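You operate a simulated robot arm through the tools that you are given. There is no shell and no other tool. Be economical: measure what you need, move in short steps, check, and stop when the job is done.

The job below is to be done with a simulated robot arm. You get a single attempt, and the scene is never put back.

TASK
Uncover the module: hood on the lower shelf, grey logger on the bench, slide to its end over foot 2.
Fine: lay the spirit level along the steel strip. Set down upright: dust hood.
Where things are to end (x, y in the base frame): dust hood within 0.06 m of [1.51, -0.08]; grey shock logger within 0.06 m of [2.14, -0.13]; spirit level within 0.03 m of [0.79, -0.08].

The check looks at the end state, three seconds after you hand in, the way a careful person would. Anything else that was tipped, shoved, dropped, spilled or broken makes it a failure.

THE ROBOT
A 6-joint arm with a two-finger parallel gripper on a trunk, on a base that drives. Base frame: it is fixed to the floor where the robot stands at the start and does not move with it; the origin is under the middle of the robot, x ahead of it, y to its left, z up. Lengths are in m, angles in rad, forces in N, time in s.
With the tool pointing down near the work surface it reaches from about 0.32 to 0.7 m from the robot's upright axis, wherever it stands. Its first joint turns from -2.897 to 2.897 rad. Places, roughly: black star knob [0.6, -0.2, 0.8]; level strip of the module [0.8, -0.1, 0.8]; lower shelf of the packing bench [1.9, 0, 0.3]; module slide [0.5, 0.2, 0.9]; number four brake pedal [0.7, 0.5, 0.2]; number four foot knob [0.9, 0.5, 0.3]; number four orange lever [0.9, 0.6, 0.2]; number one brake pedal [0.5, -0.2, 0.2]; number one foot knob [0.3, -0.2, 0.3]; number one orange lever [0.3, -0.3, 0.2]; number three brake pedal [0.5, 0.5, 0.2]; number three foot knob [0.3, 0.5, 0.3]; number three orange lever [0.3, 0.6, 0.2]; number two brake pedal [0.7, -0.2, 0.2]; number two foot knob [0.9, -0.2, 0.3]; number two orange lever [0.9, -0.3, 0.2]. Payload 4.1 kg.
The TCP is the grasp point between the finger pads, 0.023 m short of the fingertips. In the tool frame z runs along the fingers and y along their closing line. Largest opening 0.094 m; finger width 0.038, thickness 0.01; the body of the gripper, 0.054 by 0.096 m, starts 0.039 m behind the TCP.
Orientation is told as [roll, pitch, yaw] about the base's x, y, z axes, in that order, counted from this pose: with the fingers straight down and closing along the base's y, the tool's x points along the base's -x, its y along +y and its z along -z.

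THE INTERFACE
- The arm moves only by the tool step_arm. Its argument "commands" is a list that holds one entry, the list of rows, each a list of 7 numbers: the shift along the tool's x, y, z in m, then the turn, a rotation vector about the tool's x, y, z in rad, then the opening, from 0 (shut) to 1 (fully open). In form: [[[tx, ty, tz, ax, ay, az, grip], ...]]. A call has 1 to 10 rows; each row shifts and turns the commanded pose from where the row before left it, along the tool's axes as they then stand. Each row takes 0.2 s and may step no farther than 0.05 m and 0.15 rad from the row before; otherwise, or with a gripper value out of range, the whole call is refused. Where a pose cannot be reached the arm comes as near as it can. A force on the tool above 40 N (or 10 N above the force at the start of the call, whichever is more), or a blocked arm, ends the call early, and 0.2 s more pass. Each finger travels about 0.045 m/s and halts on what it meets, pressing with about 29 N; the grip force reading is that of the motor and also rises with nothing between the fingers. The clock runs only during rows and for 0.2 s after the last one: add rows that do not move to give the fingers time. The reply holds the time, the measured pose of the TCP, the force on the tool along the base axes, the opening and the grip force, in the units named above and with some noise, with the torque about the TCP (base axes, N m) and any sound that the robot's microphone picked up.
- Cameras (640 x 400 px; columns grow to the right, rows downward): "scene" is now at [0.017, 0.1386, 1.4632]; the picture's right is [-0.34, -0.94, 0.00], its down [-0.65, 0.24, -0.72] and it looks along [0.68, -0.25, -0.69] (base axes); focal length 274 px, centre (320, 200). "wrist" rides on the gripper at [0.086, 0.016, -0.075] in the tool frame; the picture's right is [-0.18, 0.98, 0.00], its down [-0.58, -0.11, -0.81] and it looks along [-0.79, -0.15, 0.59] (tool axes); focal length 243 px, centre (320, 200). There is no depth. A picture from a camera that has moved, and an enlarged one, comes with that camera's place and axes in the base frame and with its lens.
- camera(camera): a new picture of that camera. The clock stands still meanwhile.
- raise_lower(by): slides the trunk up (or, below 0, down) by that many m; the arm and the scene camera ride with it, the base frame stays. It gives what a move gives, with no picture.
- steer(legs): drives the robot by 1 to 6 legs, each [ahead, turn to the left] in m and rad, along the robot's own axes; the way and the turn of a leg run together, so that a leg with both is an arc; at most 1.5 m and 3.142 rad a leg. The arm and the cameras ride along, it lands a little off, and it stops where it bumps. It gives what a move gives.
- turn_head(pan, tilt): turns the head with the scene camera to pan (to the left, within 2.705 rad either way) and tilt (down, from -0.506 to 1.204), counted from straight ahead of the robot. It gives what a move gives.
- enlarge(camera, box): a new picture of the part [left, top, right, bottom] of that camera's present view, enlarged. The clock stands still meanwhile.
- job_done(): hands the job in; it is judged then, once.

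Go step by step. Nothing tells you exact positions but the pictures and the camera data: compare them with the known pose of the tool, close in by small moves and look again before you grip or let go. The budget is 120 turns and 78 pictures, counting those below and the enlarged ones. Unless the task says otherwise, let go and move clear before handing in.

The tools are called as name(argument=value, ...) on one line, values as JSON. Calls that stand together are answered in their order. step_arm: Moves the arm, as the interface text tells. Its arguments: {"type":"object","properties":{"commands":{"type":"array","items":{"type":"array","items":{"type":"array","items":{"type":"number"}}}}},"required":["commands"]} The other tools are called the same way: raise_lower (by) slides the trunk up or down; steer (legs) drives the base; turn_head (pan, tilt) turns the head that bears the scene camera; camera (camera) takes a picture; enlarge (camera, box) takes an enlarged picture of a part of a camera's view; job_done () hands the job in.

At the start:

```text
clock: 0.0
tcp_pos: [0.3861, 0.19, 1.1667]
ee_rot: [0.0, 0.0, 0.0]
contact_force: [-0.2, 0.6, -0.4]
ft_torque: [-0.02, 0.0, 0.02]
grip_width: 0.0941
grasp_force: 0.0
trunk travel left (down, up): [-0.425, 0.165]
robot x, y, heading: [-0.0018, -0.0039, -0.001]
head pan, tilt: [-0.351, 0.768]
```

scene: 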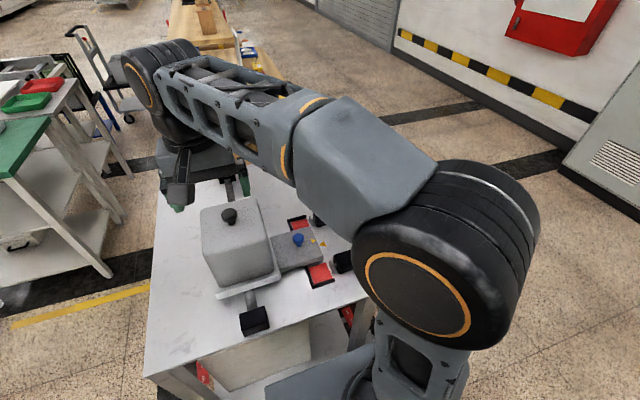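
wrist: 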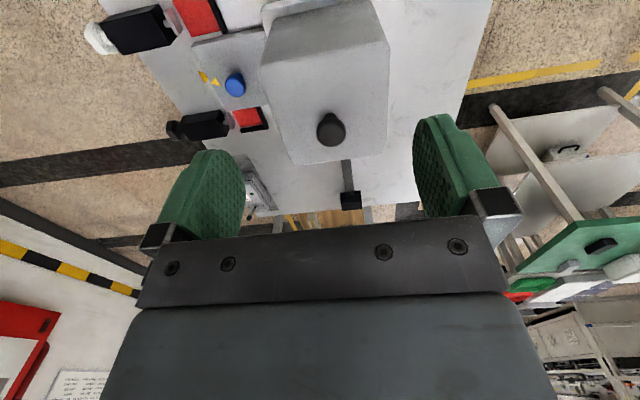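

I see the module table with a grey hood (dark knob) under the arm and red clamps beside it. I'll look around first with the head before touching anything.

turn_head(pan=0.5, tilt=0.9)

camera(camera="scene")

enlarge(camera="wrist", box=[80, 0, 420, 220])

```text
clock: 1.2
tcp_pos: [0.387, 0.1896, 1.1658]
ee_rot: [0.001, 0.002, 0.001]
contact_force: [0.2, -0.5, -0.2]
ft_torque: [0.03, 0.0, -0.01]
grip_width: 0.0939
grasp_force: 0.1
trunk travel left (down, up): [-0.425, 0.165]
robot x, y, heading: [-0.001, -0.0009, -0.002]
head pan, tilt: [0.499, 0.901]
```

```text
75 pictures are left
camera scene: at [0.0062, 0.2029, 1.4527], right [0.48, -0.88, 0.0], down [-0.69, -0.37, -0.62], along [0.55, 0.3, -0.78], focal length 274 px, centre (320, 200)
```

scene: 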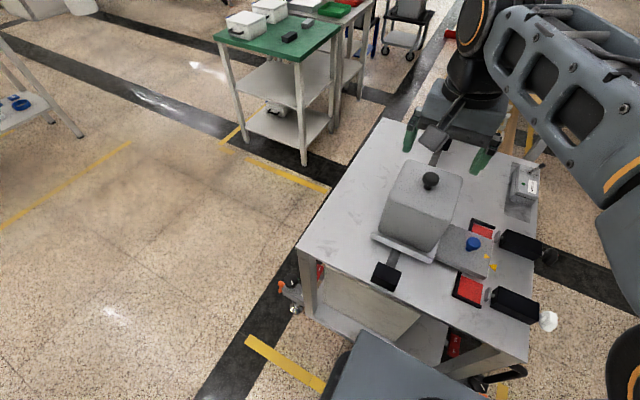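

```text
1.82 times, centred on (250, 110) of wrist
camera zoom: at [0.2983, 0.205, 1.2409], right [0.18, 0.98, 0.0], down [0.58, -0.11, 0.81], along [0.79, -0.15, -0.59], focal length 441 px, centre (447, 364)
```

zoom: 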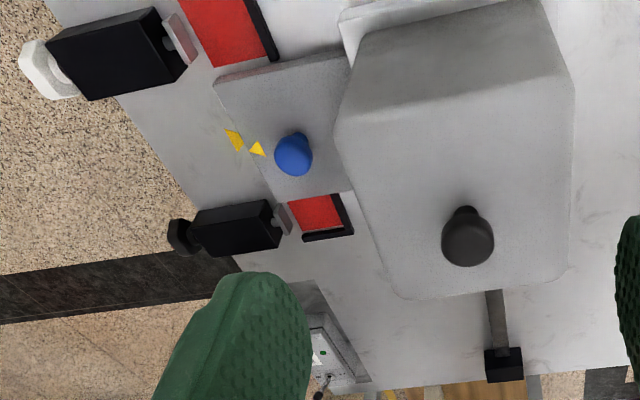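

The cart carries the hood on rails, a plate with a blue knob, two clamps with black/white star knobs and a logger in a recess. I'll look at details and at the packing bench.

enlarge(camera="scene", box=[360, 140, 580, 340])

enlarge(camera="scene", box=[200, 0, 420, 150])

turn_head(pan=0.0, tilt=0.4)

camera(camera="scene")

```text
2.00 times, centred on (470, 240) of scene
camera zoom: at [0.0062, 0.2029, 1.4527], right [0.48, -0.88, 0.0], down [-0.69, -0.37, -0.62], along [0.55, 0.3, -0.78], focal length 548 px, centre (20, 120)
```

zoom: 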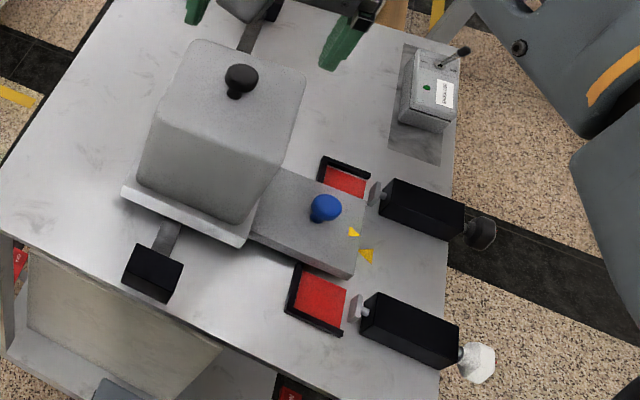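

```text
2.67 times, centred on (310, 75) of scene
camera zoom: at [0.0062, 0.2029, 1.4527], right [0.48, -0.88, 0.0], down [-0.69, -0.37, -0.62], along [0.55, 0.3, -0.78], focal length 731 px, centre (347, 533)
```

zoom: 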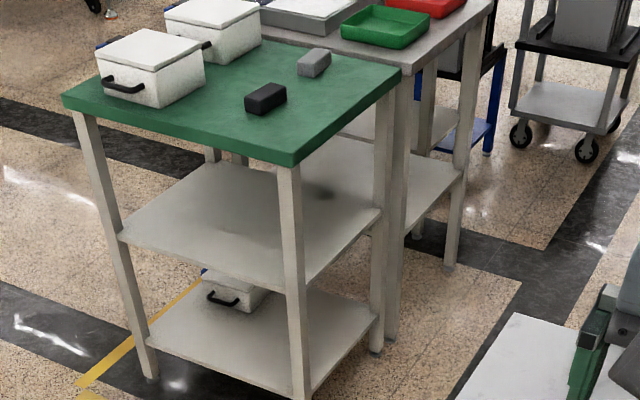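

```text
clock: 2.1
tcp_pos: [0.3856, 0.1898, 1.1668]
ee_rot: [-0.001, -0.001, 0.0]
contact_force: [0.0, 0.7, -0.2]
ft_torque: [-0.03, 0.01, 0.0]
grip_width: 0.0938
grasp_force: 0.0
trunk travel left (down, up): [-0.425, 0.165]
robot x, y, heading: [0.0023, 0.0002, -0.001]
head pan, tilt: [0.0, 0.4]
```

```text
71 pictures are left
camera scene: at [0.0325, 0.1669, 1.4957], right [0.0, -1.0, 0.0], down [-0.39, 0.0, -0.92], along [0.92, 0.0, -0.39], focal length 274 px, centre (320, 200)
```

scene: 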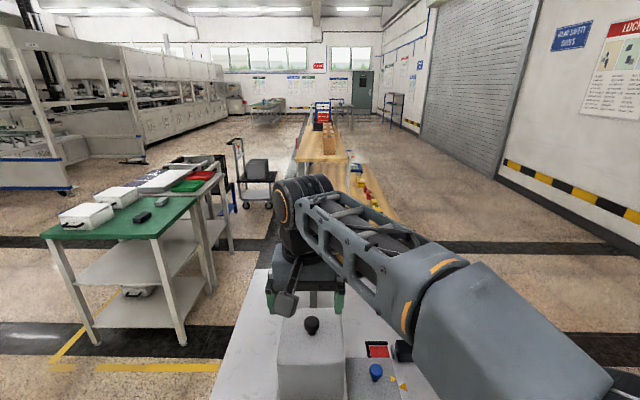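

The packing bench lies ahead behind the arm; I'll enlarge it and then clear the arm aside for a better view.

enlarge(camera="scene", box=[270, 90, 430, 230])

step_arm(commands=[[[0, 0.04, 0, 0, 0, 0, 1], [0, 0.05, 0, 0, 0, 0, 1], [0, 0.05, 0, 0, 0, 0, 1], [0, 0.05, 0, 0, 0, 0, 1], [0, 0.05, 0, 0, 0, 0, 1], [0, 0.05, 0, 0, 0, 0, 1]]])

camera(camera="scene")

```text
2.86 times, centred on (350, 160) of scene
camera zoom: at [0.0325, 0.1669, 1.4957], right [0.0, -1.0, 0.0], down [-0.39, 0.0, -0.92], along [0.92, 0.0, -0.39], focal length 784 px, centre (234, 314)
```

zoom: 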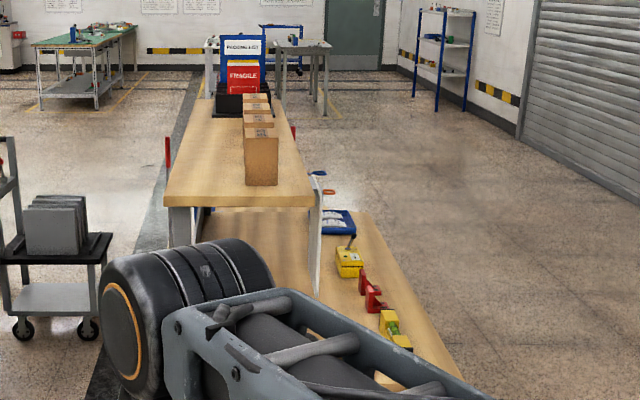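

```text
clock: 3.5
tcp_pos: [0.3744, 0.4643, 1.1523]
ee_rot: [-0.004, 0.002, -0.002]
contact_force: [0.5, 0.1, 0.4]
ft_torque: [0.0, 0.03, 0.03]
grip_width: 0.094
grasp_force: 0.0
out of reach, approached as far as the arm can: row 6
trunk travel left (down, up): [-0.425, 0.165]
robot x, y, heading: [-0.0002, 0.0022, 0.001]
head pan, tilt: [0.0, 0.4]
```

```text
69 pictures are left
camera scene: at [0.033, 0.1688, 1.4955], right [0.0, -1.0, 0.0], down [-0.39, 0.0, -0.92], along [0.92, 0.0, -0.39], focal length 274 px, centre (320, 200)
```

scene: 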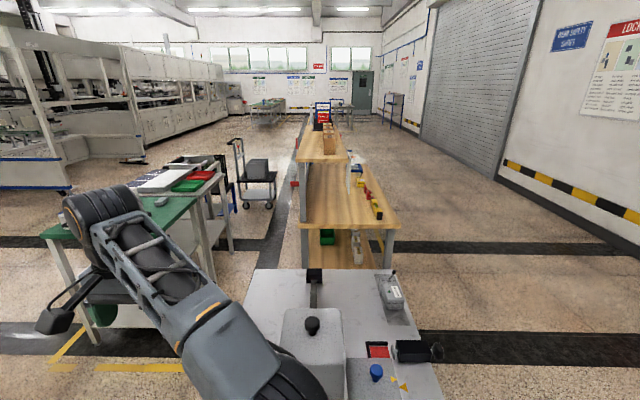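

Now the packing bench is visible: a yellow-green spirit level on its top, the lower shelf below. Enlarging both the bench and the module.

enlarge(camera="scene", box=[280, 150, 430, 280])

turn_head(pan=-0.3, tilt=1.0)

camera(camera="scene")

enlarge(camera="scene", box=[200, 100, 420, 300])

```text
3.08 times, centred on (355, 215) of scene
camera zoom: at [0.033, 0.1688, 1.4955], right [0.0, -1.0, 0.0], down [-0.39, 0.0, -0.92], along [0.92, 0.0, -0.39], focal length 844 px, centre (212, 154)
```

zoom: 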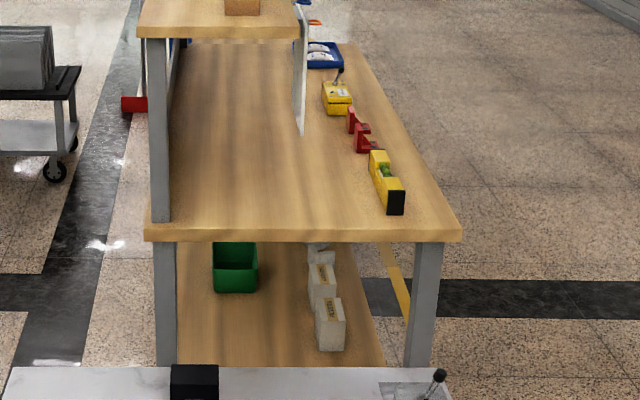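

```text
clock: 4.5
tcp_pos: [0.3745, 0.4637, 1.1535]
ee_rot: [0.002, 0.0, 0.001]
contact_force: [0.5, 0.0, 0.7]
ft_torque: [0.0, -0.01, -0.01]
grip_width: 0.0942
grasp_force: 0.1
trunk travel left (down, up): [-0.425, 0.165]
robot x, y, heading: [0.0003, -0.0021, -0.001]
head pan, tilt: [-0.3, 1.0]
```

```text
67 pictures are left
camera scene: at [0.0065, 0.1464, 1.4455], right [-0.3, -0.96, 0.0], down [-0.8, 0.25, -0.54], along [0.52, -0.16, -0.84], focal length 274 px, centre (320, 200)
```

scene: 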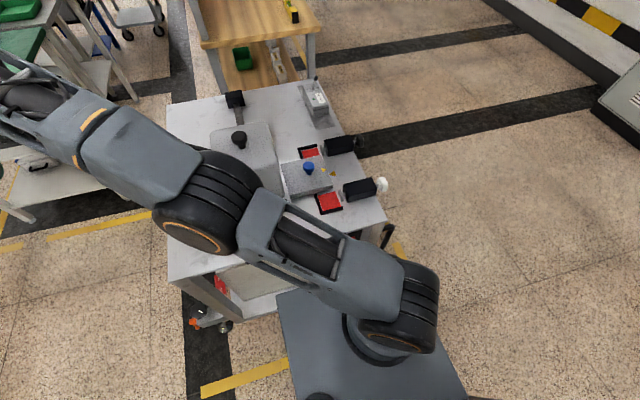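

```text
2.00 times, centred on (310, 200) of scene
camera zoom: at [0.0065, 0.1464, 1.4455], right [-0.3, -0.96, 0.0], down [-0.8, 0.25, -0.54], along [0.52, -0.16, -0.84], focal length 548 px, centre (340, 200)
```

zoom: 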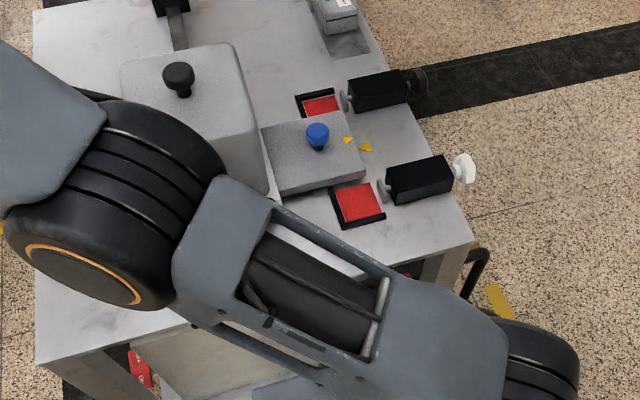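

Bench top starts near x≈1.31 with the spirit level on it; the shelf is beneath. Now I'll bring the wrist camera over the slide to see the plate, blue knob and locks closely.

step_arm(commands=[[[-0.01, -0.05, 0, 0, 0, 0, 1], [-0.01, -0.05, 0, 0, 0, 0, 1], [-0.01, -0.05, 0, 0, 0, 0, 1], [0, -0.05, 0, 0, 0, 0, 1], [0, -0.05, 0, 0, 0, 0, 1], [0, -0.05, 0, 0, 0, 0, 1], [0, -0.05, 0, 0, 0, 0, 1], [0, -0.05, 0, 0, 0, 0, 1], [0, -0.05, 0, 0, 0, 0, 1], [0, -0.02, 0.05, 0, 0, 0, 1]]])

camera(camera="wrist")

```text
refused: row 1 steps farther than a row can; nothing moved
```

```text
65 pictures are left
camera wrist: at [0.2869, 0.4783, 1.2279], right [0.18, 0.98, 0.0], down [0.58, -0.11, 0.81], along [0.79, -0.15, -0.59], focal length 243 px, centre (320, 200)
```

wrist: 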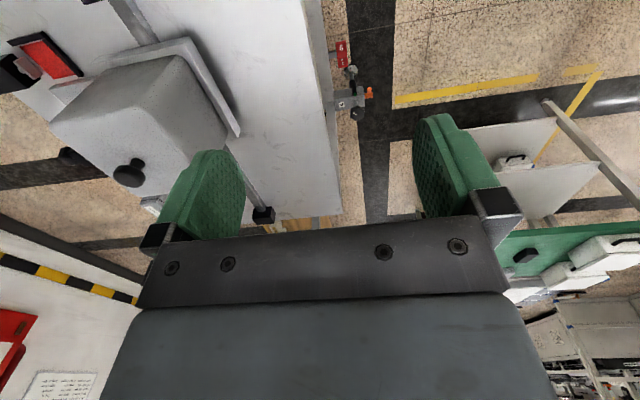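

The command slightly exceeded the row step; retrying with smaller steps.

step_arm(commands=[[[-0.005, -0.049, 0, 0, 0, 0, 1], [-0.005, -0.049, 0, 0, 0, 0, 1], [-0.005, -0.049, 0, 0, 0, 0, 1], [0, -0.049, 0, 0, 0, 0, 1], [0, -0.049, 0, 0, 0, 0, 1], [0, -0.049, 0, 0, 0, 0, 1], [0, -0.049, 0, 0, 0, 0, 1], [0, -0.049, 0, 0, 0, 0, 1], [0, -0.049, 0, 0, 0, 0, 1], [0, -0.02, 0.045, 0, 0, 0, 1]]])

camera(camera="wrist")

```text
clock: 6.7
tcp_pos: [0.3906, 0.0013, 1.1133]
ee_rot: [0.0, -0.001, 0.0]
contact_force: [0.1, 0.2, 0.6]
ft_torque: [0.02, 0.02, 0.01]
grip_width: 0.094
grasp_force: 0.1
trunk travel left (down, up): [-0.425, 0.165]
robot x, y, heading: [-0.0017, -0.002, 0.003]
head pan, tilt: [-0.3, 1.0]
```

```text
64 pictures are left
camera wrist: at [0.303, 0.0178, 1.1872], right [0.18, 0.98, 0.0], down [0.58, -0.11, 0.81], along [0.79, -0.15, -0.59], focal length 243 px, centre (320, 200)
```

wrist: 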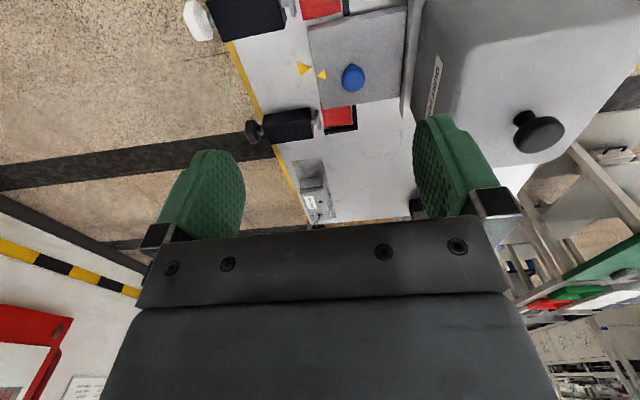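

Knob triangulates to about (0.48, 0.19, 1.005). Enlarge the lock area.

enlarge(camera="wrist", box=[180, 0, 440, 160])

enlarge(camera="wrist", box=[230, 100, 380, 230])

```text
2.46 times, centred on (310, 80) of wrist
camera zoom: at [0.303, 0.0178, 1.1872], right [0.18, 0.98, 0.0], down [0.58, -0.11, 0.81], along [0.79, -0.15, -0.59], focal length 597 px, centre (345, 495)
```

zoom: 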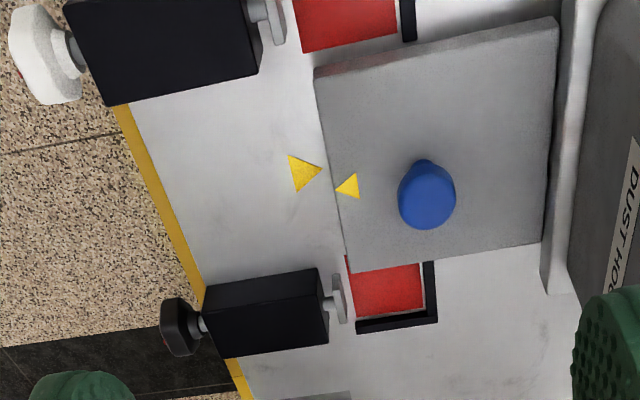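

```text
3.08 times, centred on (305, 165) of wrist
camera zoom: at [0.303, 0.0178, 1.1872], right [0.18, 0.98, 0.0], down [0.58, -0.11, 0.81], along [0.79, -0.15, -0.59], focal length 746 px, centre (366, 308)
```

zoom: 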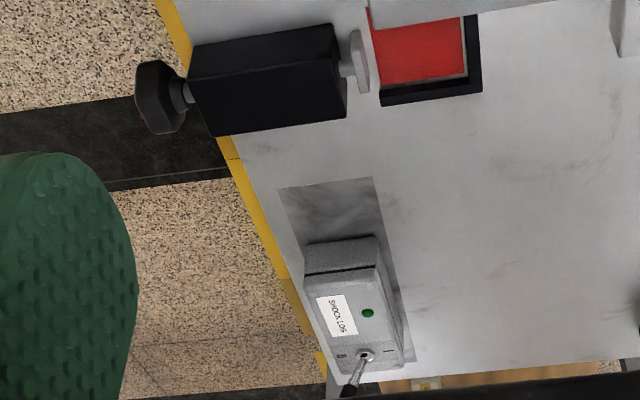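

The locks look retracted, and the slide plate sits between its two end stops; hood knob at ≈(0.48,0.19,1.005). The hood must go under the bench top, so I'll grip its knob with the tool tilted ~60° forward. Backing the robot a bit, then tilting.

steer(legs=[[-0.2, 0]])

step_arm(commands=[[[0, 0.045, 0, 0, -0.149, 0, 1], [0, 0.045, 0, 0, -0.149, 0, 1], [0, 0.04, 0, 0, -0.149, 0, 1], [0, 0.03, 0, 0, -0.149, 0, 1], [0, 0.03, 0, 0, -0.149, 0, 1], [0, 0, 0, 0, -0.149, 0, 1], [0, 0, 0, 0, -0.149, 0, 1]]])

camera(camera="wrist")

camera(camera="scene")

```text
clock: 8.3
tcp_pos: [0.1902, 0.0047, 1.1124]
ee_rot: [0.001, -0.001, 0.003]
contact_force: [0.1, 0.1, 0.5]
ft_torque: [0.03, 0.0, 0.05]
grip_width: 0.0941
grasp_force: 0.1
trunk travel left (down, up): [-0.425, 0.165]
robot x, y, heading: [-0.1993, 0.0007, 0.006]
head pan, tilt: [-0.3, 1.0]
```

```text
clock: 9.9
tcp_pos: [0.188, 0.1944, 1.1119]
ee_rot: [-0.001, -1.045, 0.004]
contact_force: [0.6, 0.6, -0.3]
ft_torque: [0.01, 0.05, -0.05]
grip_width: 0.0941
grasp_force: 0.1
trunk travel left (down, up): [-0.425, 0.165]
robot x, y, heading: [-0.2051, -0.0006, 0.003]
head pan, tilt: [-0.3, 1.0]
```

```text
61 pictures are left
camera wrist: at [0.0795, 0.2092, 1.0747], right [0.09, 0.98, 0.16], down [-0.4, -0.11, 0.91], along [0.91, -0.14, 0.39], focal length 243 px, centre (320, 200)
```

wrist: 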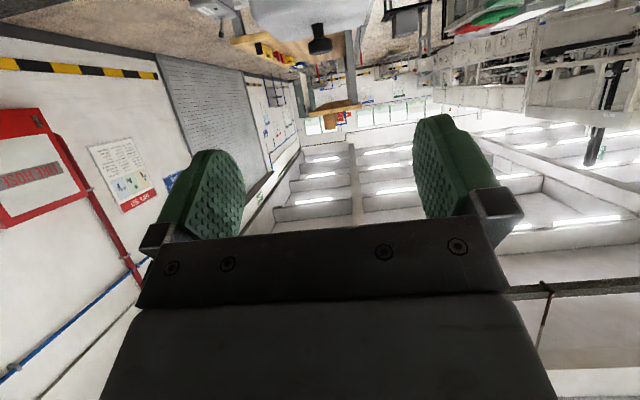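

```text
60 pictures are left
camera scene: at [-0.195, 0.1458, 1.4455], right [-0.29, -0.96, 0.0], down [-0.8, 0.25, -0.54], along [0.52, -0.16, -0.84], focal length 274 px, centre (320, 200)
```

scene: 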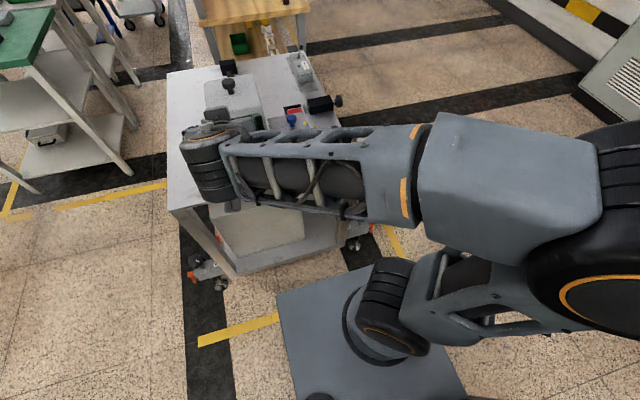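

The tilt works and the knob line confirms (0.48, 0.187, 1.003). Zoom on the knob before closing in.

enlarge(camera="wrist", box=[240, 0, 400, 100])

```text
4.00 times, centred on (320, 50) of wrist
camera zoom: at [0.0795, 0.2092, 1.0747], right [0.09, 0.98, 0.16], down [-0.4, -0.11, 0.91], along [0.91, -0.14, 0.39], focal length 970 px, centre (320, 800)
```

zoom: 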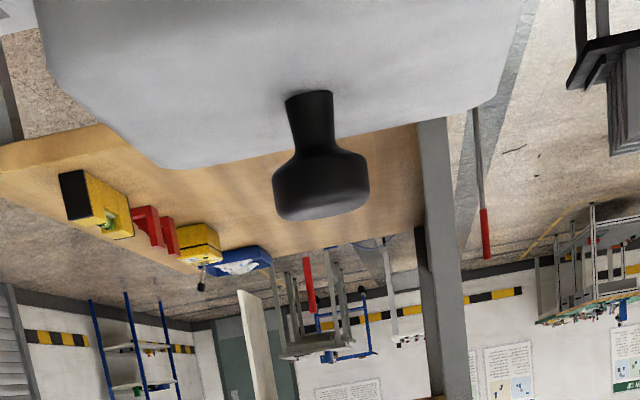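

Knob head centre ≈(0.476, 0.186, 1.008), hood top ≈0.983. Move to a pre-grasp 0.1 m back along the tool axis.

step_arm(commands=[[[-0.0108, -0.0016, 0.0383, 0, 0, 0, 1], [-0.0108, -0.0016, 0.0383, 0, 0, 0, 1], [-0.0108, -0.0016, 0.0383, 0, 0, 0, 1], [-0.0108, -0.0016, 0.0383, 0, 0, 0, 1], [-0.0108, -0.0016, 0.0383, 0, 0, 0, 1]]])

camera(camera="wrist")

```text
clock: 11.1
tcp_pos: [0.3832, 0.184, 1.0622]
ee_rot: [0.001, -1.045, 0.004]
contact_force: [-0.1, -0.3, -0.3]
ft_torque: [0.02, 0.02, 0.0]
grip_width: 0.0938
grasp_force: 0.1
trunk travel left (down, up): [-0.425, 0.165]
robot x, y, heading: [-0.2016, 0.0022, 0.005]
head pan, tilt: [-0.3, 1.0]
```

```text
58 pictures are left
camera wrist: at [0.2733, 0.2005, 1.0253], right [0.09, 0.98, 0.16], down [-0.4, -0.11, 0.91], along [0.91, -0.15, 0.39], focal length 243 px, centre (320, 200)
```

wrist: 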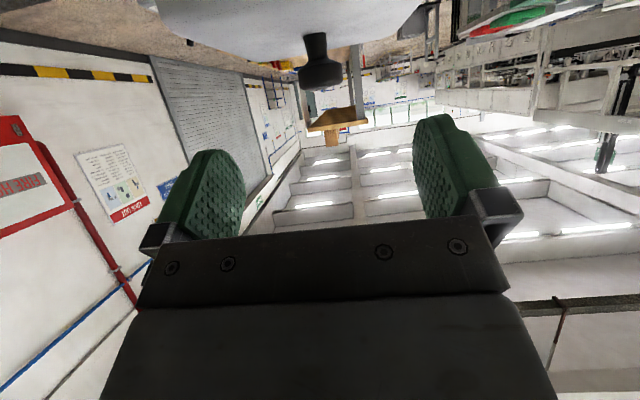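

Aligned; advancing along the tool axis to the knob and closing.

step_arm(commands=[[[0, 0, 0.03, 0, 0, 0, 1], [0, 0, 0.03, 0, 0, 0, 1], [0, 0, 0.02, 0, 0, 0, 1], [-0.001, 0, 0.0176, 0, 0, 0, 1]]])

camera(camera="wrist")

```text
clock: 12.1
tcp_pos: [0.467, 0.1864, 1.0145]
ee_rot: [0.001, -1.045, 0.004]
contact_force: [0.1, -0.4, 0.2]
ft_torque: [0.0, -0.01, 0.02]
grip_width: 0.094
grasp_force: 0.0
trunk travel left (down, up): [-0.425, 0.165]
robot x, y, heading: [-0.2019, -0.0015, 0.001]
head pan, tilt: [-0.3, 1.0]
```

```text
57 pictures are left
camera wrist: at [0.3581, 0.2013, 0.9777], right [0.09, 0.98, 0.16], down [-0.4, -0.11, 0.91], along [0.91, -0.15, 0.39], focal length 243 px, centre (320, 200)
```

wrist: 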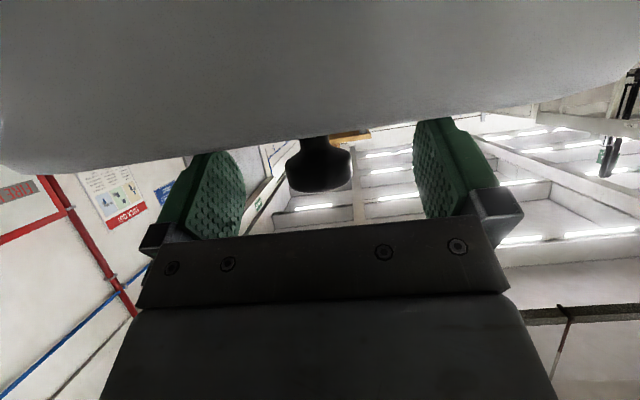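

The knob is between the fingers; centring slightly and closing.

step_arm(commands=[[[0, -0.003, 0, 0, 0, 0, 0.5], [0, 0, 0, 0, 0, 0, 0.2], [0, 0, 0, 0, 0, 0, 0], [0, 0, 0, 0, 0, 0, 0], [0, 0, 0, 0, 0, 0, 0], [0, 0, 0, 0, 0, 0, 0]]])

step_arm(commands=[[[-0.0173, 0, -0.01, 0, 0, 0, 0], [-0.0173, 0, -0.01, 0, 0, 0, 0]]])

camera(camera="scene")

```text
clock: 13.5
tcp_pos: [0.4667, 0.1837, 1.0151]
ee_rot: [0.0, -1.044, 0.003]
contact_force: [-0.5, 1.9, 0.5]
ft_torque: [-0.01, -0.02, 0.0]
grip_width: 0.0329
grasp_force: 29.0
trunk travel left (down, up): [-0.425, 0.165]
robot x, y, heading: [-0.1993, -0.0025, -0.002]
head pan, tilt: [-0.3, 1.0]
```

```text
clock: 14.1
tcp_pos: [0.4658, 0.1831, 1.0536]
ee_rot: [0.0, -1.042, 0.002]
contact_force: [-0.4, 0.2, -2.0]
ft_torque: [-0.01, 0.05, 0.0]
grip_width: 0.0329
grasp_force: 28.9
trunk travel left (down, up): [-0.425, 0.165]
robot x, y, heading: [-0.2022, 0.001, 0.003]
head pan, tilt: [-0.3, 1.0]
```

```text
56 pictures are left
camera scene: at [-0.1948, 0.146, 1.4455], right [-0.29, -0.96, 0.0], down [-0.8, 0.25, -0.54], along [0.52, -0.16, -0.84], focal length 274 px, centre (320, 200)
```

scene: 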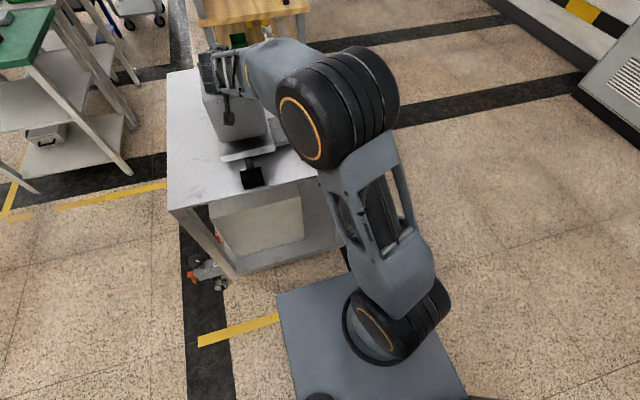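

The hood is lifting (light, ~2 N). Raise further and check what's under it.

step_arm(commands=[[[-0.039, 0, -0.0225, 0, 0, 0, 0], [-0.039, 0, -0.0225, 0, 0, 0, 0], [-0.039, 0, -0.0225, 0, 0, 0, 0], [-0.039, 0, -0.0225, 0, 0, 0, 0]]])

camera(camera="scene")

camera(camera="wrist")

```text
clock: 15.1
tcp_pos: [0.4686, 0.1852, 1.2344]
ee_rot: [-0.002, -1.038, 0.005]
contact_force: [-0.3, 0.6, -2.1]
ft_torque: [-0.02, -0.01, 0.01]
grip_width: 0.0329
grasp_force: 29.0
trunk travel left (down, up): [-0.425, 0.165]
robot x, y, heading: [-0.2042, 0.0002, 0.008]
head pan, tilt: [-0.3, 1.0]
```

```text
55 pictures are left
camera scene: at [-0.1947, 0.146, 1.4454], right [-0.29, -0.96, 0.0], down [-0.8, 0.25, -0.54], along [0.52, -0.16, -0.84], focal length 274 px, centre (320, 200)
```

scene: 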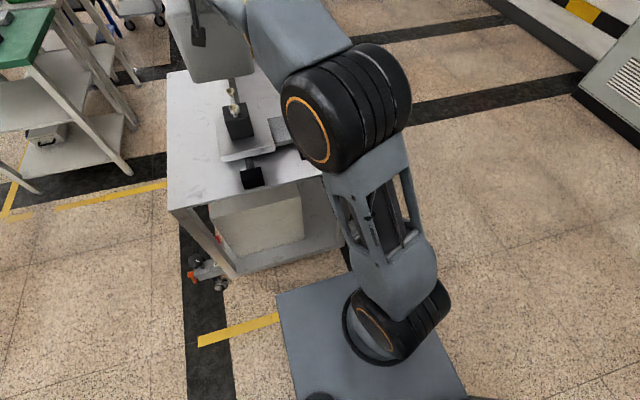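

```text
54 pictures are left
camera wrist: at [0.3592, 0.2001, 1.1982], right [0.09, 0.98, 0.16], down [-0.4, -0.11, 0.91], along [0.91, -0.14, 0.38], focal length 243 px, centre (320, 200)
```

wrist: 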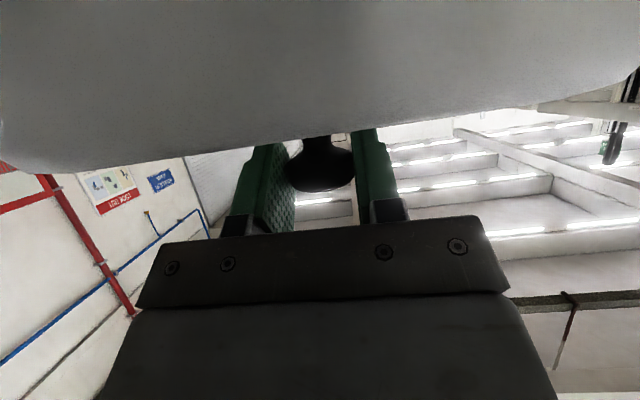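

The hood is clear above a block with a fragile pin. I'll raise the trunk more, then back away and drive round the right side to the bench.

raise_lower(by=0.12)

steer(legs=[[-0.45, 0], [0, -1.571], [1.15, 0], [0, 1.571], [1.2, 0], [1.145, 0]])

turn_head(pan=0.9, tilt=0.6)

camera(camera="scene")

```text
clock: 16.6
tcp_pos: [0.4688, 0.1848, 1.3553]
ee_rot: [-0.001, -1.045, 0.004]
contact_force: [-1.1, -0.2, -2.3]
ft_torque: [-0.01, 0.05, -0.02]
grip_width: 0.0328
grasp_force: 29.1
trunk travel left (down, up): [-0.545, 0.045]
robot x, y, heading: [-0.1999, -0.0004, 0.005]
head pan, tilt: [-0.3, 1.0]
```

```text
clock: 19.2
tcp_pos: [-0.018, 0.245, 1.4118]
ee_rot: [0.1, -1.186, 0.015]
contact_force: [-5.6, -0.8, -0.2]
ft_torque: [0.01, 0.13, -0.01]
grip_width: 0.0326
grasp_force: 29.0
trunk travel left (down, up): [-0.545, 0.045]
robot x, y, heading: [-0.6219, -0.0006, -0.005]
head pan, tilt: [-0.3, 1.0]
stopped in leg 1: the robot was blocked; the commanded pose is now the measured one
```

```text
clock: 20.6
tcp_pos: [-0.002, 0.2448, 1.3996]
ee_rot: [0.091, -1.169, 0.022]
contact_force: [-0.7, 0.3, -2.0]
ft_torque: [0.04, 0.07, -0.01]
grip_width: 0.0326
grasp_force: 29.1
trunk travel left (down, up): [-0.545, 0.045]
robot x, y, heading: [-0.623, -0.0022, -0.002]
head pan, tilt: [0.901, 0.6]
```

```text
53 pictures are left
camera scene: at [-0.4934, 0.2354, 1.6086], right [0.78, -0.62, -0.07], down [-0.42, -0.44, -0.79], along [0.46, 0.65, -0.61], focal length 274 px, centre (320, 200)
```

scene: 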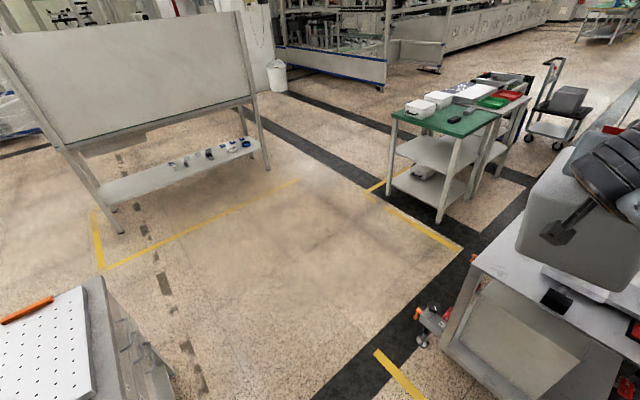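

The robot got blocked in reversing (something behind), and it seems slightly tilted. Look behind, then ease forward.

turn_head(pan=-2.3, tilt=0.8)

camera(camera="scene")

turn_head(pan=2.5, tilt=0.8)

camera(camera="scene")

```text
clock: 23.3
tcp_pos: [-0.0023, 0.2459, 1.4007]
ee_rot: [0.092, -1.168, 0.02]
contact_force: [-0.8, -0.6, -2.8]
ft_torque: [-0.01, 0.07, 0.02]
grip_width: 0.0329
grasp_force: 29.1
trunk travel left (down, up): [-0.545, 0.045]
robot x, y, heading: [-0.6242, -0.0034, -0.005]
head pan, tilt: [-2.3, 0.799]
```

```text
52 pictures are left
camera scene: at [-0.6031, 0.1061, 1.601], right [-0.74, 0.67, 0.06], down [0.42, 0.53, -0.73], along [-0.52, -0.52, -0.68], focal length 274 px, centre (320, 200)
```

scene: 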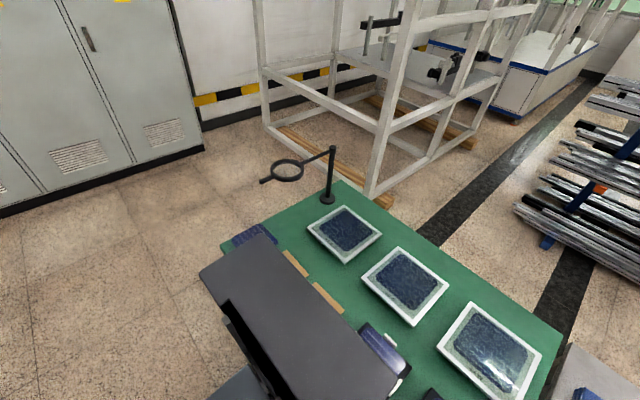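

```text
clock: 27.1
tcp_pos: [-0.0031, 0.245, 1.3993]
ee_rot: [0.093, -1.168, 0.022]
contact_force: [-0.6, -0.2, -2.3]
ft_torque: [0.01, 0.1, 0.01]
grip_width: 0.0328
grasp_force: 29.0
trunk travel left (down, up): [-0.545, 0.045]
robot x, y, heading: [-0.6195, -0.001, -0.006]
head pan, tilt: [2.499, 0.799]
```

```text
51 pictures are left
camera scene: at [-0.6138, 0.2146, 1.6018], right [0.6, 0.8, -0.05], down [0.51, -0.43, -0.74], along [-0.62, 0.42, -0.67], focal length 274 px, centre (320, 200)
```

scene: 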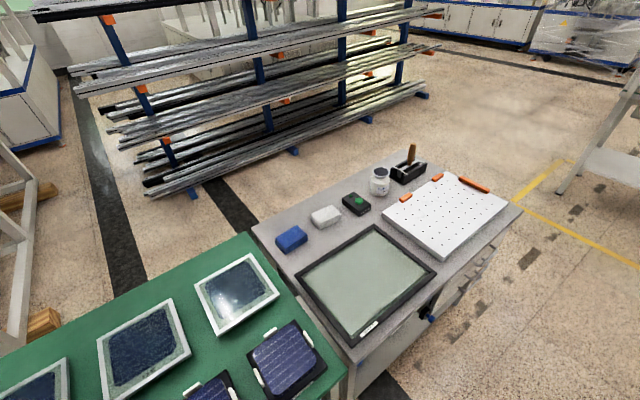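

A panel table stands right behind me; I leaned on it. Ease forward 0.17, check levelness, then proceed.

steer(legs=[[0.17, 0]])

turn_head(pan=-2.6, tilt=0.9)

camera(camera="scene")

camera(camera="wrist")

```text
clock: 27.9
tcp_pos: [-0.1469, 0.2236, 1.429]
ee_rot: [0.12, -1.291, -0.063]
contact_force: [-4.9, -2.4, -0.9]
ft_torque: [0.02, 0.19, 0.09]
grip_width: 0.0328
grasp_force: 29.4
trunk travel left (down, up): [-0.545, 0.045]
robot x, y, heading: [-0.6062, -0.0013, -0.004]
head pan, tilt: [2.499, 0.799]
stopped in leg 1: the robot was blocked; the commanded pose is now the measured one
```

```text
clock: 31.9
tcp_pos: [-0.1325, 0.2295, 1.4218]
ee_rot: [0.092, -1.275, -0.033]
contact_force: [-0.4, 1.0, -2.2]
ft_torque: [0.04, 0.1, 0.01]
grip_width: 0.0326
grasp_force: 28.7
trunk travel left (down, up): [-0.545, 0.045]
robot x, y, heading: [-0.6199, -0.0032, -0.0]
head pan, tilt: [-2.601, 0.901]
```

```text
50 pictures are left
camera scene: at [-0.6231, 0.1275, 1.592], right [-0.51, 0.86, 0.04], down [0.62, 0.4, -0.67], along [-0.59, -0.32, -0.74], focal length 274 px, centre (320, 200)
```

scene: 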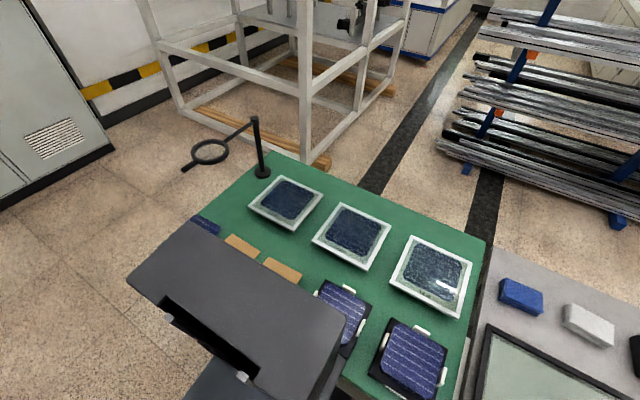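

```text
49 pictures are left
camera wrist: at [-0.231, 0.2415, 1.3611], right [0.0, 0.98, 0.2], down [-0.59, -0.16, 0.79], along [0.8, -0.12, 0.58], focal length 243 px, centre (320, 200)
```

wrist: 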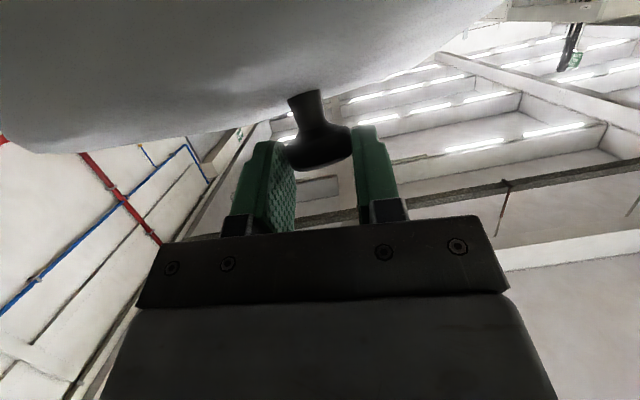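

The robot still leans and the arm got pushed back. Look forward to see what is touching.

turn_head(pan=0.0, tilt=0.8)

camera(camera="scene")

```text
clock: 34.2
tcp_pos: [-0.1336, 0.2287, 1.4215]
ee_rot: [0.092, -1.276, -0.031]
contact_force: [-0.8, 0.4, -2.6]
ft_torque: [0.0, 0.12, 0.02]
grip_width: 0.0326
grasp_force: 29.3
trunk travel left (down, up): [-0.545, 0.045]
robot x, y, heading: [-0.6157, 0.003, -0.001]
head pan, tilt: [0.0, 0.799]
```

```text
48 pictures are left
camera scene: at [-0.4775, 0.1662, 1.5891], right [0.0, -1.0, 0.0], down [-0.77, 0.0, -0.64], along [0.64, 0.0, -0.77], focal length 274 px, centre (320, 200)
```

scene: 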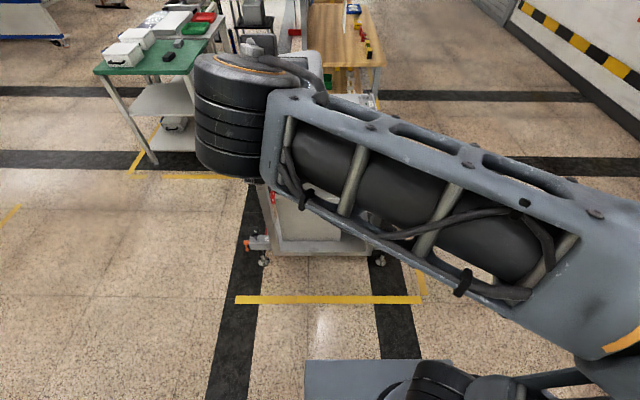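

The body appears to lean ~5° forward, rear raised. I look down behind on both sides to find what it's caught on.

turn_head(pan=1.9, tilt=1.2)

camera(camera="scene")

turn_head(pan=-1.9, tilt=1.2)

camera(camera="scene")

```text
clock: 36.0
tcp_pos: [-0.1318, 0.2292, 1.422]
ee_rot: [0.091, -1.274, -0.033]
contact_force: [0.5, -1.6, -2.6]
ft_torque: [0.04, 0.09, 0.04]
grip_width: 0.0328
grasp_force: 29.2
trunk travel left (down, up): [-0.545, 0.045]
robot x, y, heading: [-0.6119, -0.001, -0.004]
head pan, tilt: [1.901, 1.201]
```

```text
47 pictures are left
camera scene: at [-0.578, 0.2192, 1.5688], right [0.94, 0.32, -0.07], down [0.27, -0.88, -0.38], along [-0.19, 0.34, -0.92], focal length 274 px, centre (320, 200)
```

scene: 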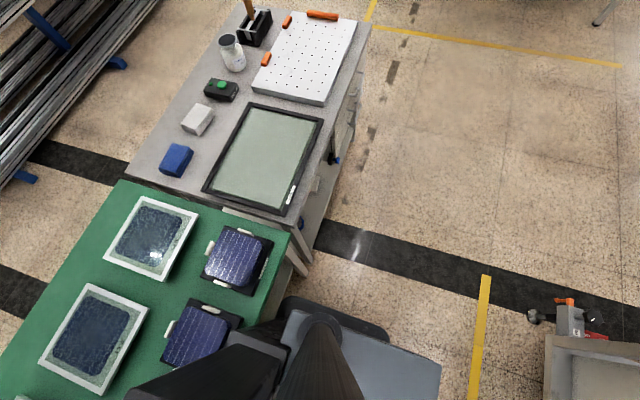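

```text
clock: 39.2
tcp_pos: [-0.1327, 0.2304, 1.4215]
ee_rot: [0.091, -1.275, -0.034]
contact_force: [0.2, -0.2, -2.0]
ft_torque: [0.02, 0.12, -0.01]
grip_width: 0.033
grasp_force: 28.8
trunk travel left (down, up): [-0.545, 0.045]
robot x, y, heading: [-0.6145, -0.0021, -0.004]
head pan, tilt: [-1.901, 1.201]
```

```text
46 pictures are left
camera scene: at [-0.5781, 0.1134, 1.5688], right [-0.94, 0.32, 0.07], down [0.27, 0.88, -0.38], along [-0.19, -0.34, -0.92], focal length 274 px, centre (320, 200)
```

scene: 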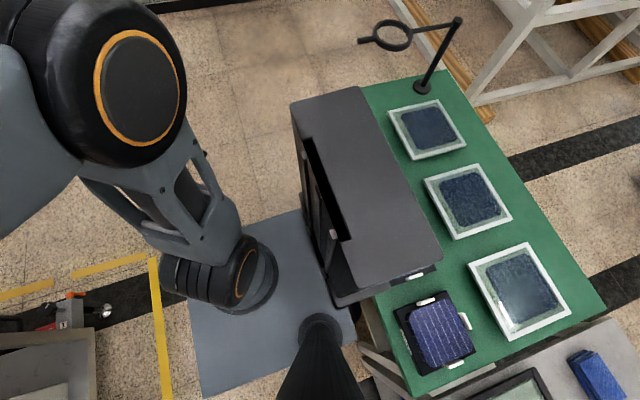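

A dark box with a slot is right behind the mast; need to know if it's mine or stands on the table. Enlarging it.

enlarge(camera="scene", box=[180, 70, 500, 400])

```text
1.21 times, centred on (340, 235) of scene
camera zoom: at [-0.5781, 0.1134, 1.5688], right [-0.94, 0.32, 0.07], down [0.27, 0.88, -0.38], along [-0.19, -0.34, -0.92], focal length 332 px, centre (296, 158)
```

zoom: 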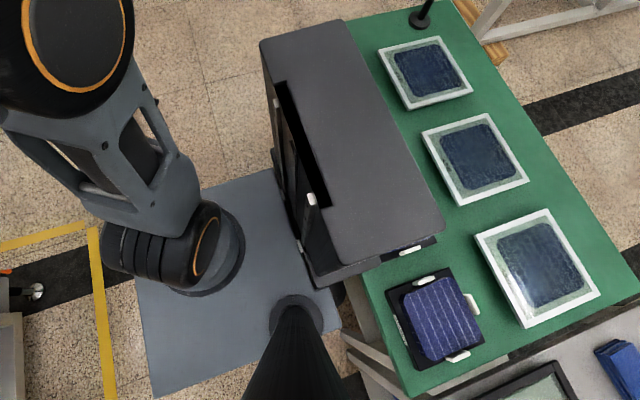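

The box is my own column; its back caught the table edge. Try driving forward gently.

steer(legs=[[0.25, 0]])

camera(camera="scene")

```text
clock: 39.9
tcp_pos: [-0.2347, 0.1676, 1.4604]
ee_rot: [0.892, -1.441, -0.864]
contact_force: [-0.9, -2.8, -1.3]
ft_torque: [-0.05, 0.24, 0.12]
grip_width: 0.0317
grasp_force: 29.1
trunk travel left (down, up): [-0.545, 0.045]
robot x, y, heading: [-0.6054, 0.0007, 0.002]
head pan, tilt: [-1.901, 1.201]
stopped in leg 1: the robot was blocked; the commanded pose is now the measured one
```

```text
44 pictures are left
camera scene: at [-0.5921, 0.105, 1.5677], right [-0.94, 0.33, 0.06], down [0.28, 0.88, -0.38], along [-0.17, -0.34, -0.92], focal length 274 px, centre (320, 200)
```

scene: 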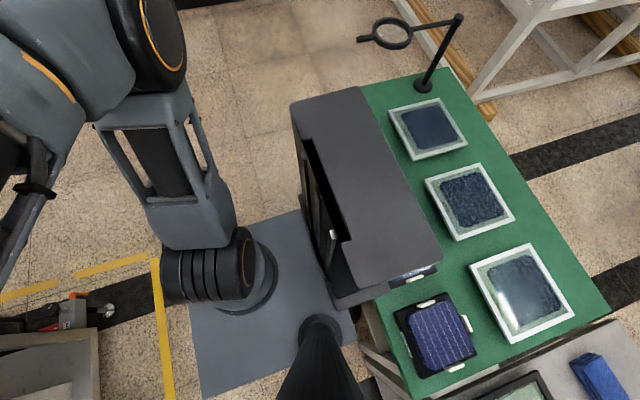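

Still held. Let me look closely at the corner under the table edge before trying anything else.

turn_head(pan=2.2, tilt=1.204)

camera(camera="scene")

enlarge(camera="scene", box=[200, 220, 440, 400])

```text
clock: 43.2
tcp_pos: [-0.2287, 0.1764, 1.4566]
ee_rot: [0.806, -1.439, -0.781]
contact_force: [0.3, 0.0, -3.2]
ft_torque: [-0.02, 0.14, 0.04]
grip_width: 0.0312
grasp_force: 29.2
trunk travel left (down, up): [-0.545, 0.045]
robot x, y, heading: [-0.6089, -0.0007, -0.001]
head pan, tilt: [2.201, 1.201]
```

```text
43 pictures are left
camera scene: at [-0.5998, 0.2114, 1.5684], right [0.81, 0.59, -0.05], down [0.52, -0.75, -0.4], along [-0.27, 0.29, -0.92], focal length 274 px, centre (320, 200)
```

scene: 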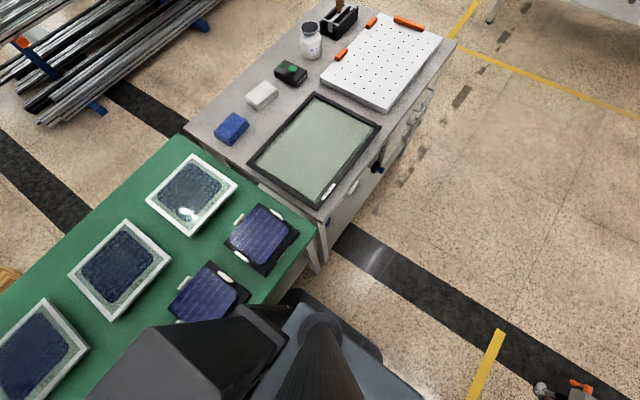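

```text
2.22 times, centred on (320, 310) of scene
camera zoom: at [-0.5998, 0.2114, 1.5684], right [0.81, 0.59, -0.05], down [0.52, -0.75, -0.4], along [-0.27, 0.29, -0.92], focal length 610 px, centre (320, -44)
```

zoom: 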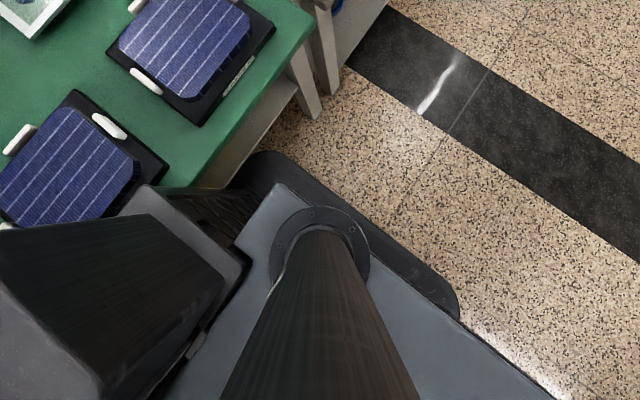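

Each forward attempt released a bit of the lean (column wedged on table edge), while flinging the arm back. First restore the arm's pose, then nudge forward in tiny legs.

step_arm(commands=[[[0, 0, 0.035, 0, 0.145, -0.03, 0], [0, 0, 0.04, 0, 0.145, -0.03, 0], [0, 0, 0.045, 0, 0.145, -0.03, 0], [0, 0, 0.045, 0, 0, 0, 0], [0, 0, 0.045, 0, 0, 0, 0], [0, 0, 0.045, 0, 0, 0, 0]]])

steer(legs=[[0.015, 0]])

```text
clock: 43.6
tcp_pos: [-0.2505, 0.1419, 1.4741]
ee_rot: [1.382, -1.439, -1.375]
contact_force: [-1.1, -2.6, -2.1]
ft_torque: [-0.08, 0.2, 0.1]
grip_width: 0.0286
grasp_force: 29.0
trunk travel left (down, up): [-0.545, 0.045]
robot x, y, heading: [-0.6063, -0.0016, -0.0]
head pan, tilt: [2.201, 1.201]
stopped in row 1: the arm was blocked; the commanded pose is now the measured one
```

```text
clock: 44.3
tcp_pos: [-0.3045, 0.1236, 1.5028]
ee_rot: [2.621, -1.351, -2.651]
contact_force: [0.4, -0.4, 0.1]
ft_torque: [-0.04, -0.03, 0.06]
grip_width: 0.0
grasp_force: 29.4
trunk travel left (down, up): [-0.545, 0.045]
robot x, y, heading: [-0.601, -0.001, -0.001]
head pan, tilt: [2.201, 1.201]
stopped in leg 1: the robot was blocked; the commanded pose is now the measured one
```

The hood slipped out of the grip—something is pushing the arm. Look immediately.

turn_head(pan=-0.2, tilt=0.9)

camera(camera="scene")

camera(camera="wrist")

```text
clock: 46.5
tcp_pos: [-0.3023, 0.1255, 1.503]
ee_rot: [2.621, -1.352, -2.652]
contact_force: [-0.3, 0.6, 0.5]
ft_torque: [0.02, -0.01, -0.01]
grip_width: 0.0
grasp_force: 28.5
trunk travel left (down, up): [-0.545, 0.045]
robot x, y, heading: [-0.5995, -0.0007, -0.002]
head pan, tilt: [-0.201, 0.901]
```

```text
41 pictures are left
camera scene: at [-0.5015, 0.1511, 1.5802], right [-0.2, -0.98, 0.01], down [-0.8, 0.16, -0.58], along [0.57, -0.12, -0.82], focal length 274 px, centre (320, 200)
```

scene: 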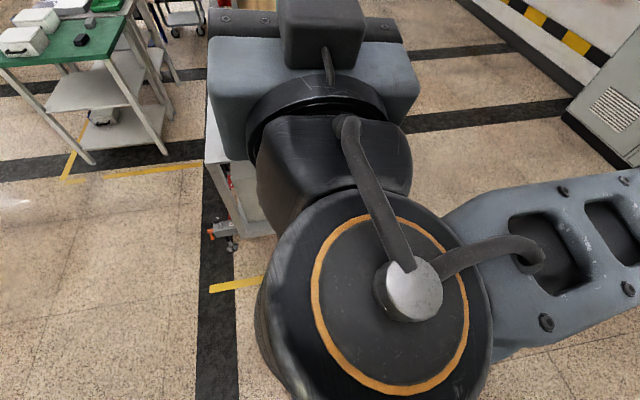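

```text
40 pictures are left
camera wrist: at [-0.3602, 0.1531, 1.4062], right [-0.02, 0.96, 0.29], down [-0.9, -0.14, 0.4], along [0.43, -0.25, 0.87], focal length 243 px, centre (320, 200)
```

wrist: 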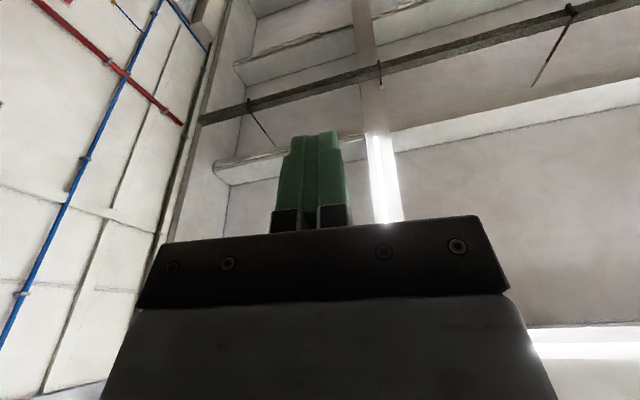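

The hood has dropped; find where it lies.

turn_head(pan=0.35, tilt=1.2)

camera(camera="scene")

```text
clock: 47.5
tcp_pos: [-0.3038, 0.1278, 1.5032]
ee_rot: [2.623, -1.353, -2.651]
contact_force: [0.2, 0.4, 0.4]
ft_torque: [0.02, 0.02, 0.0]
grip_width: 0.0
grasp_force: 28.7
trunk travel left (down, up): [-0.545, 0.045]
robot x, y, heading: [-0.5995, -0.0019, -0.0]
head pan, tilt: [0.351, 1.201]
```

```text
39 pictures are left
camera scene: at [-0.5239, 0.1853, 1.5616], right [0.34, -0.94, -0.02], down [-0.89, -0.32, -0.31], along [0.29, 0.12, -0.95], focal length 274 px, centre (320, 200)
```

scene: 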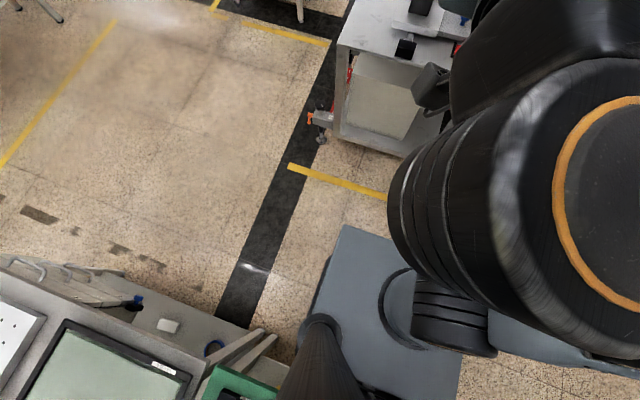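

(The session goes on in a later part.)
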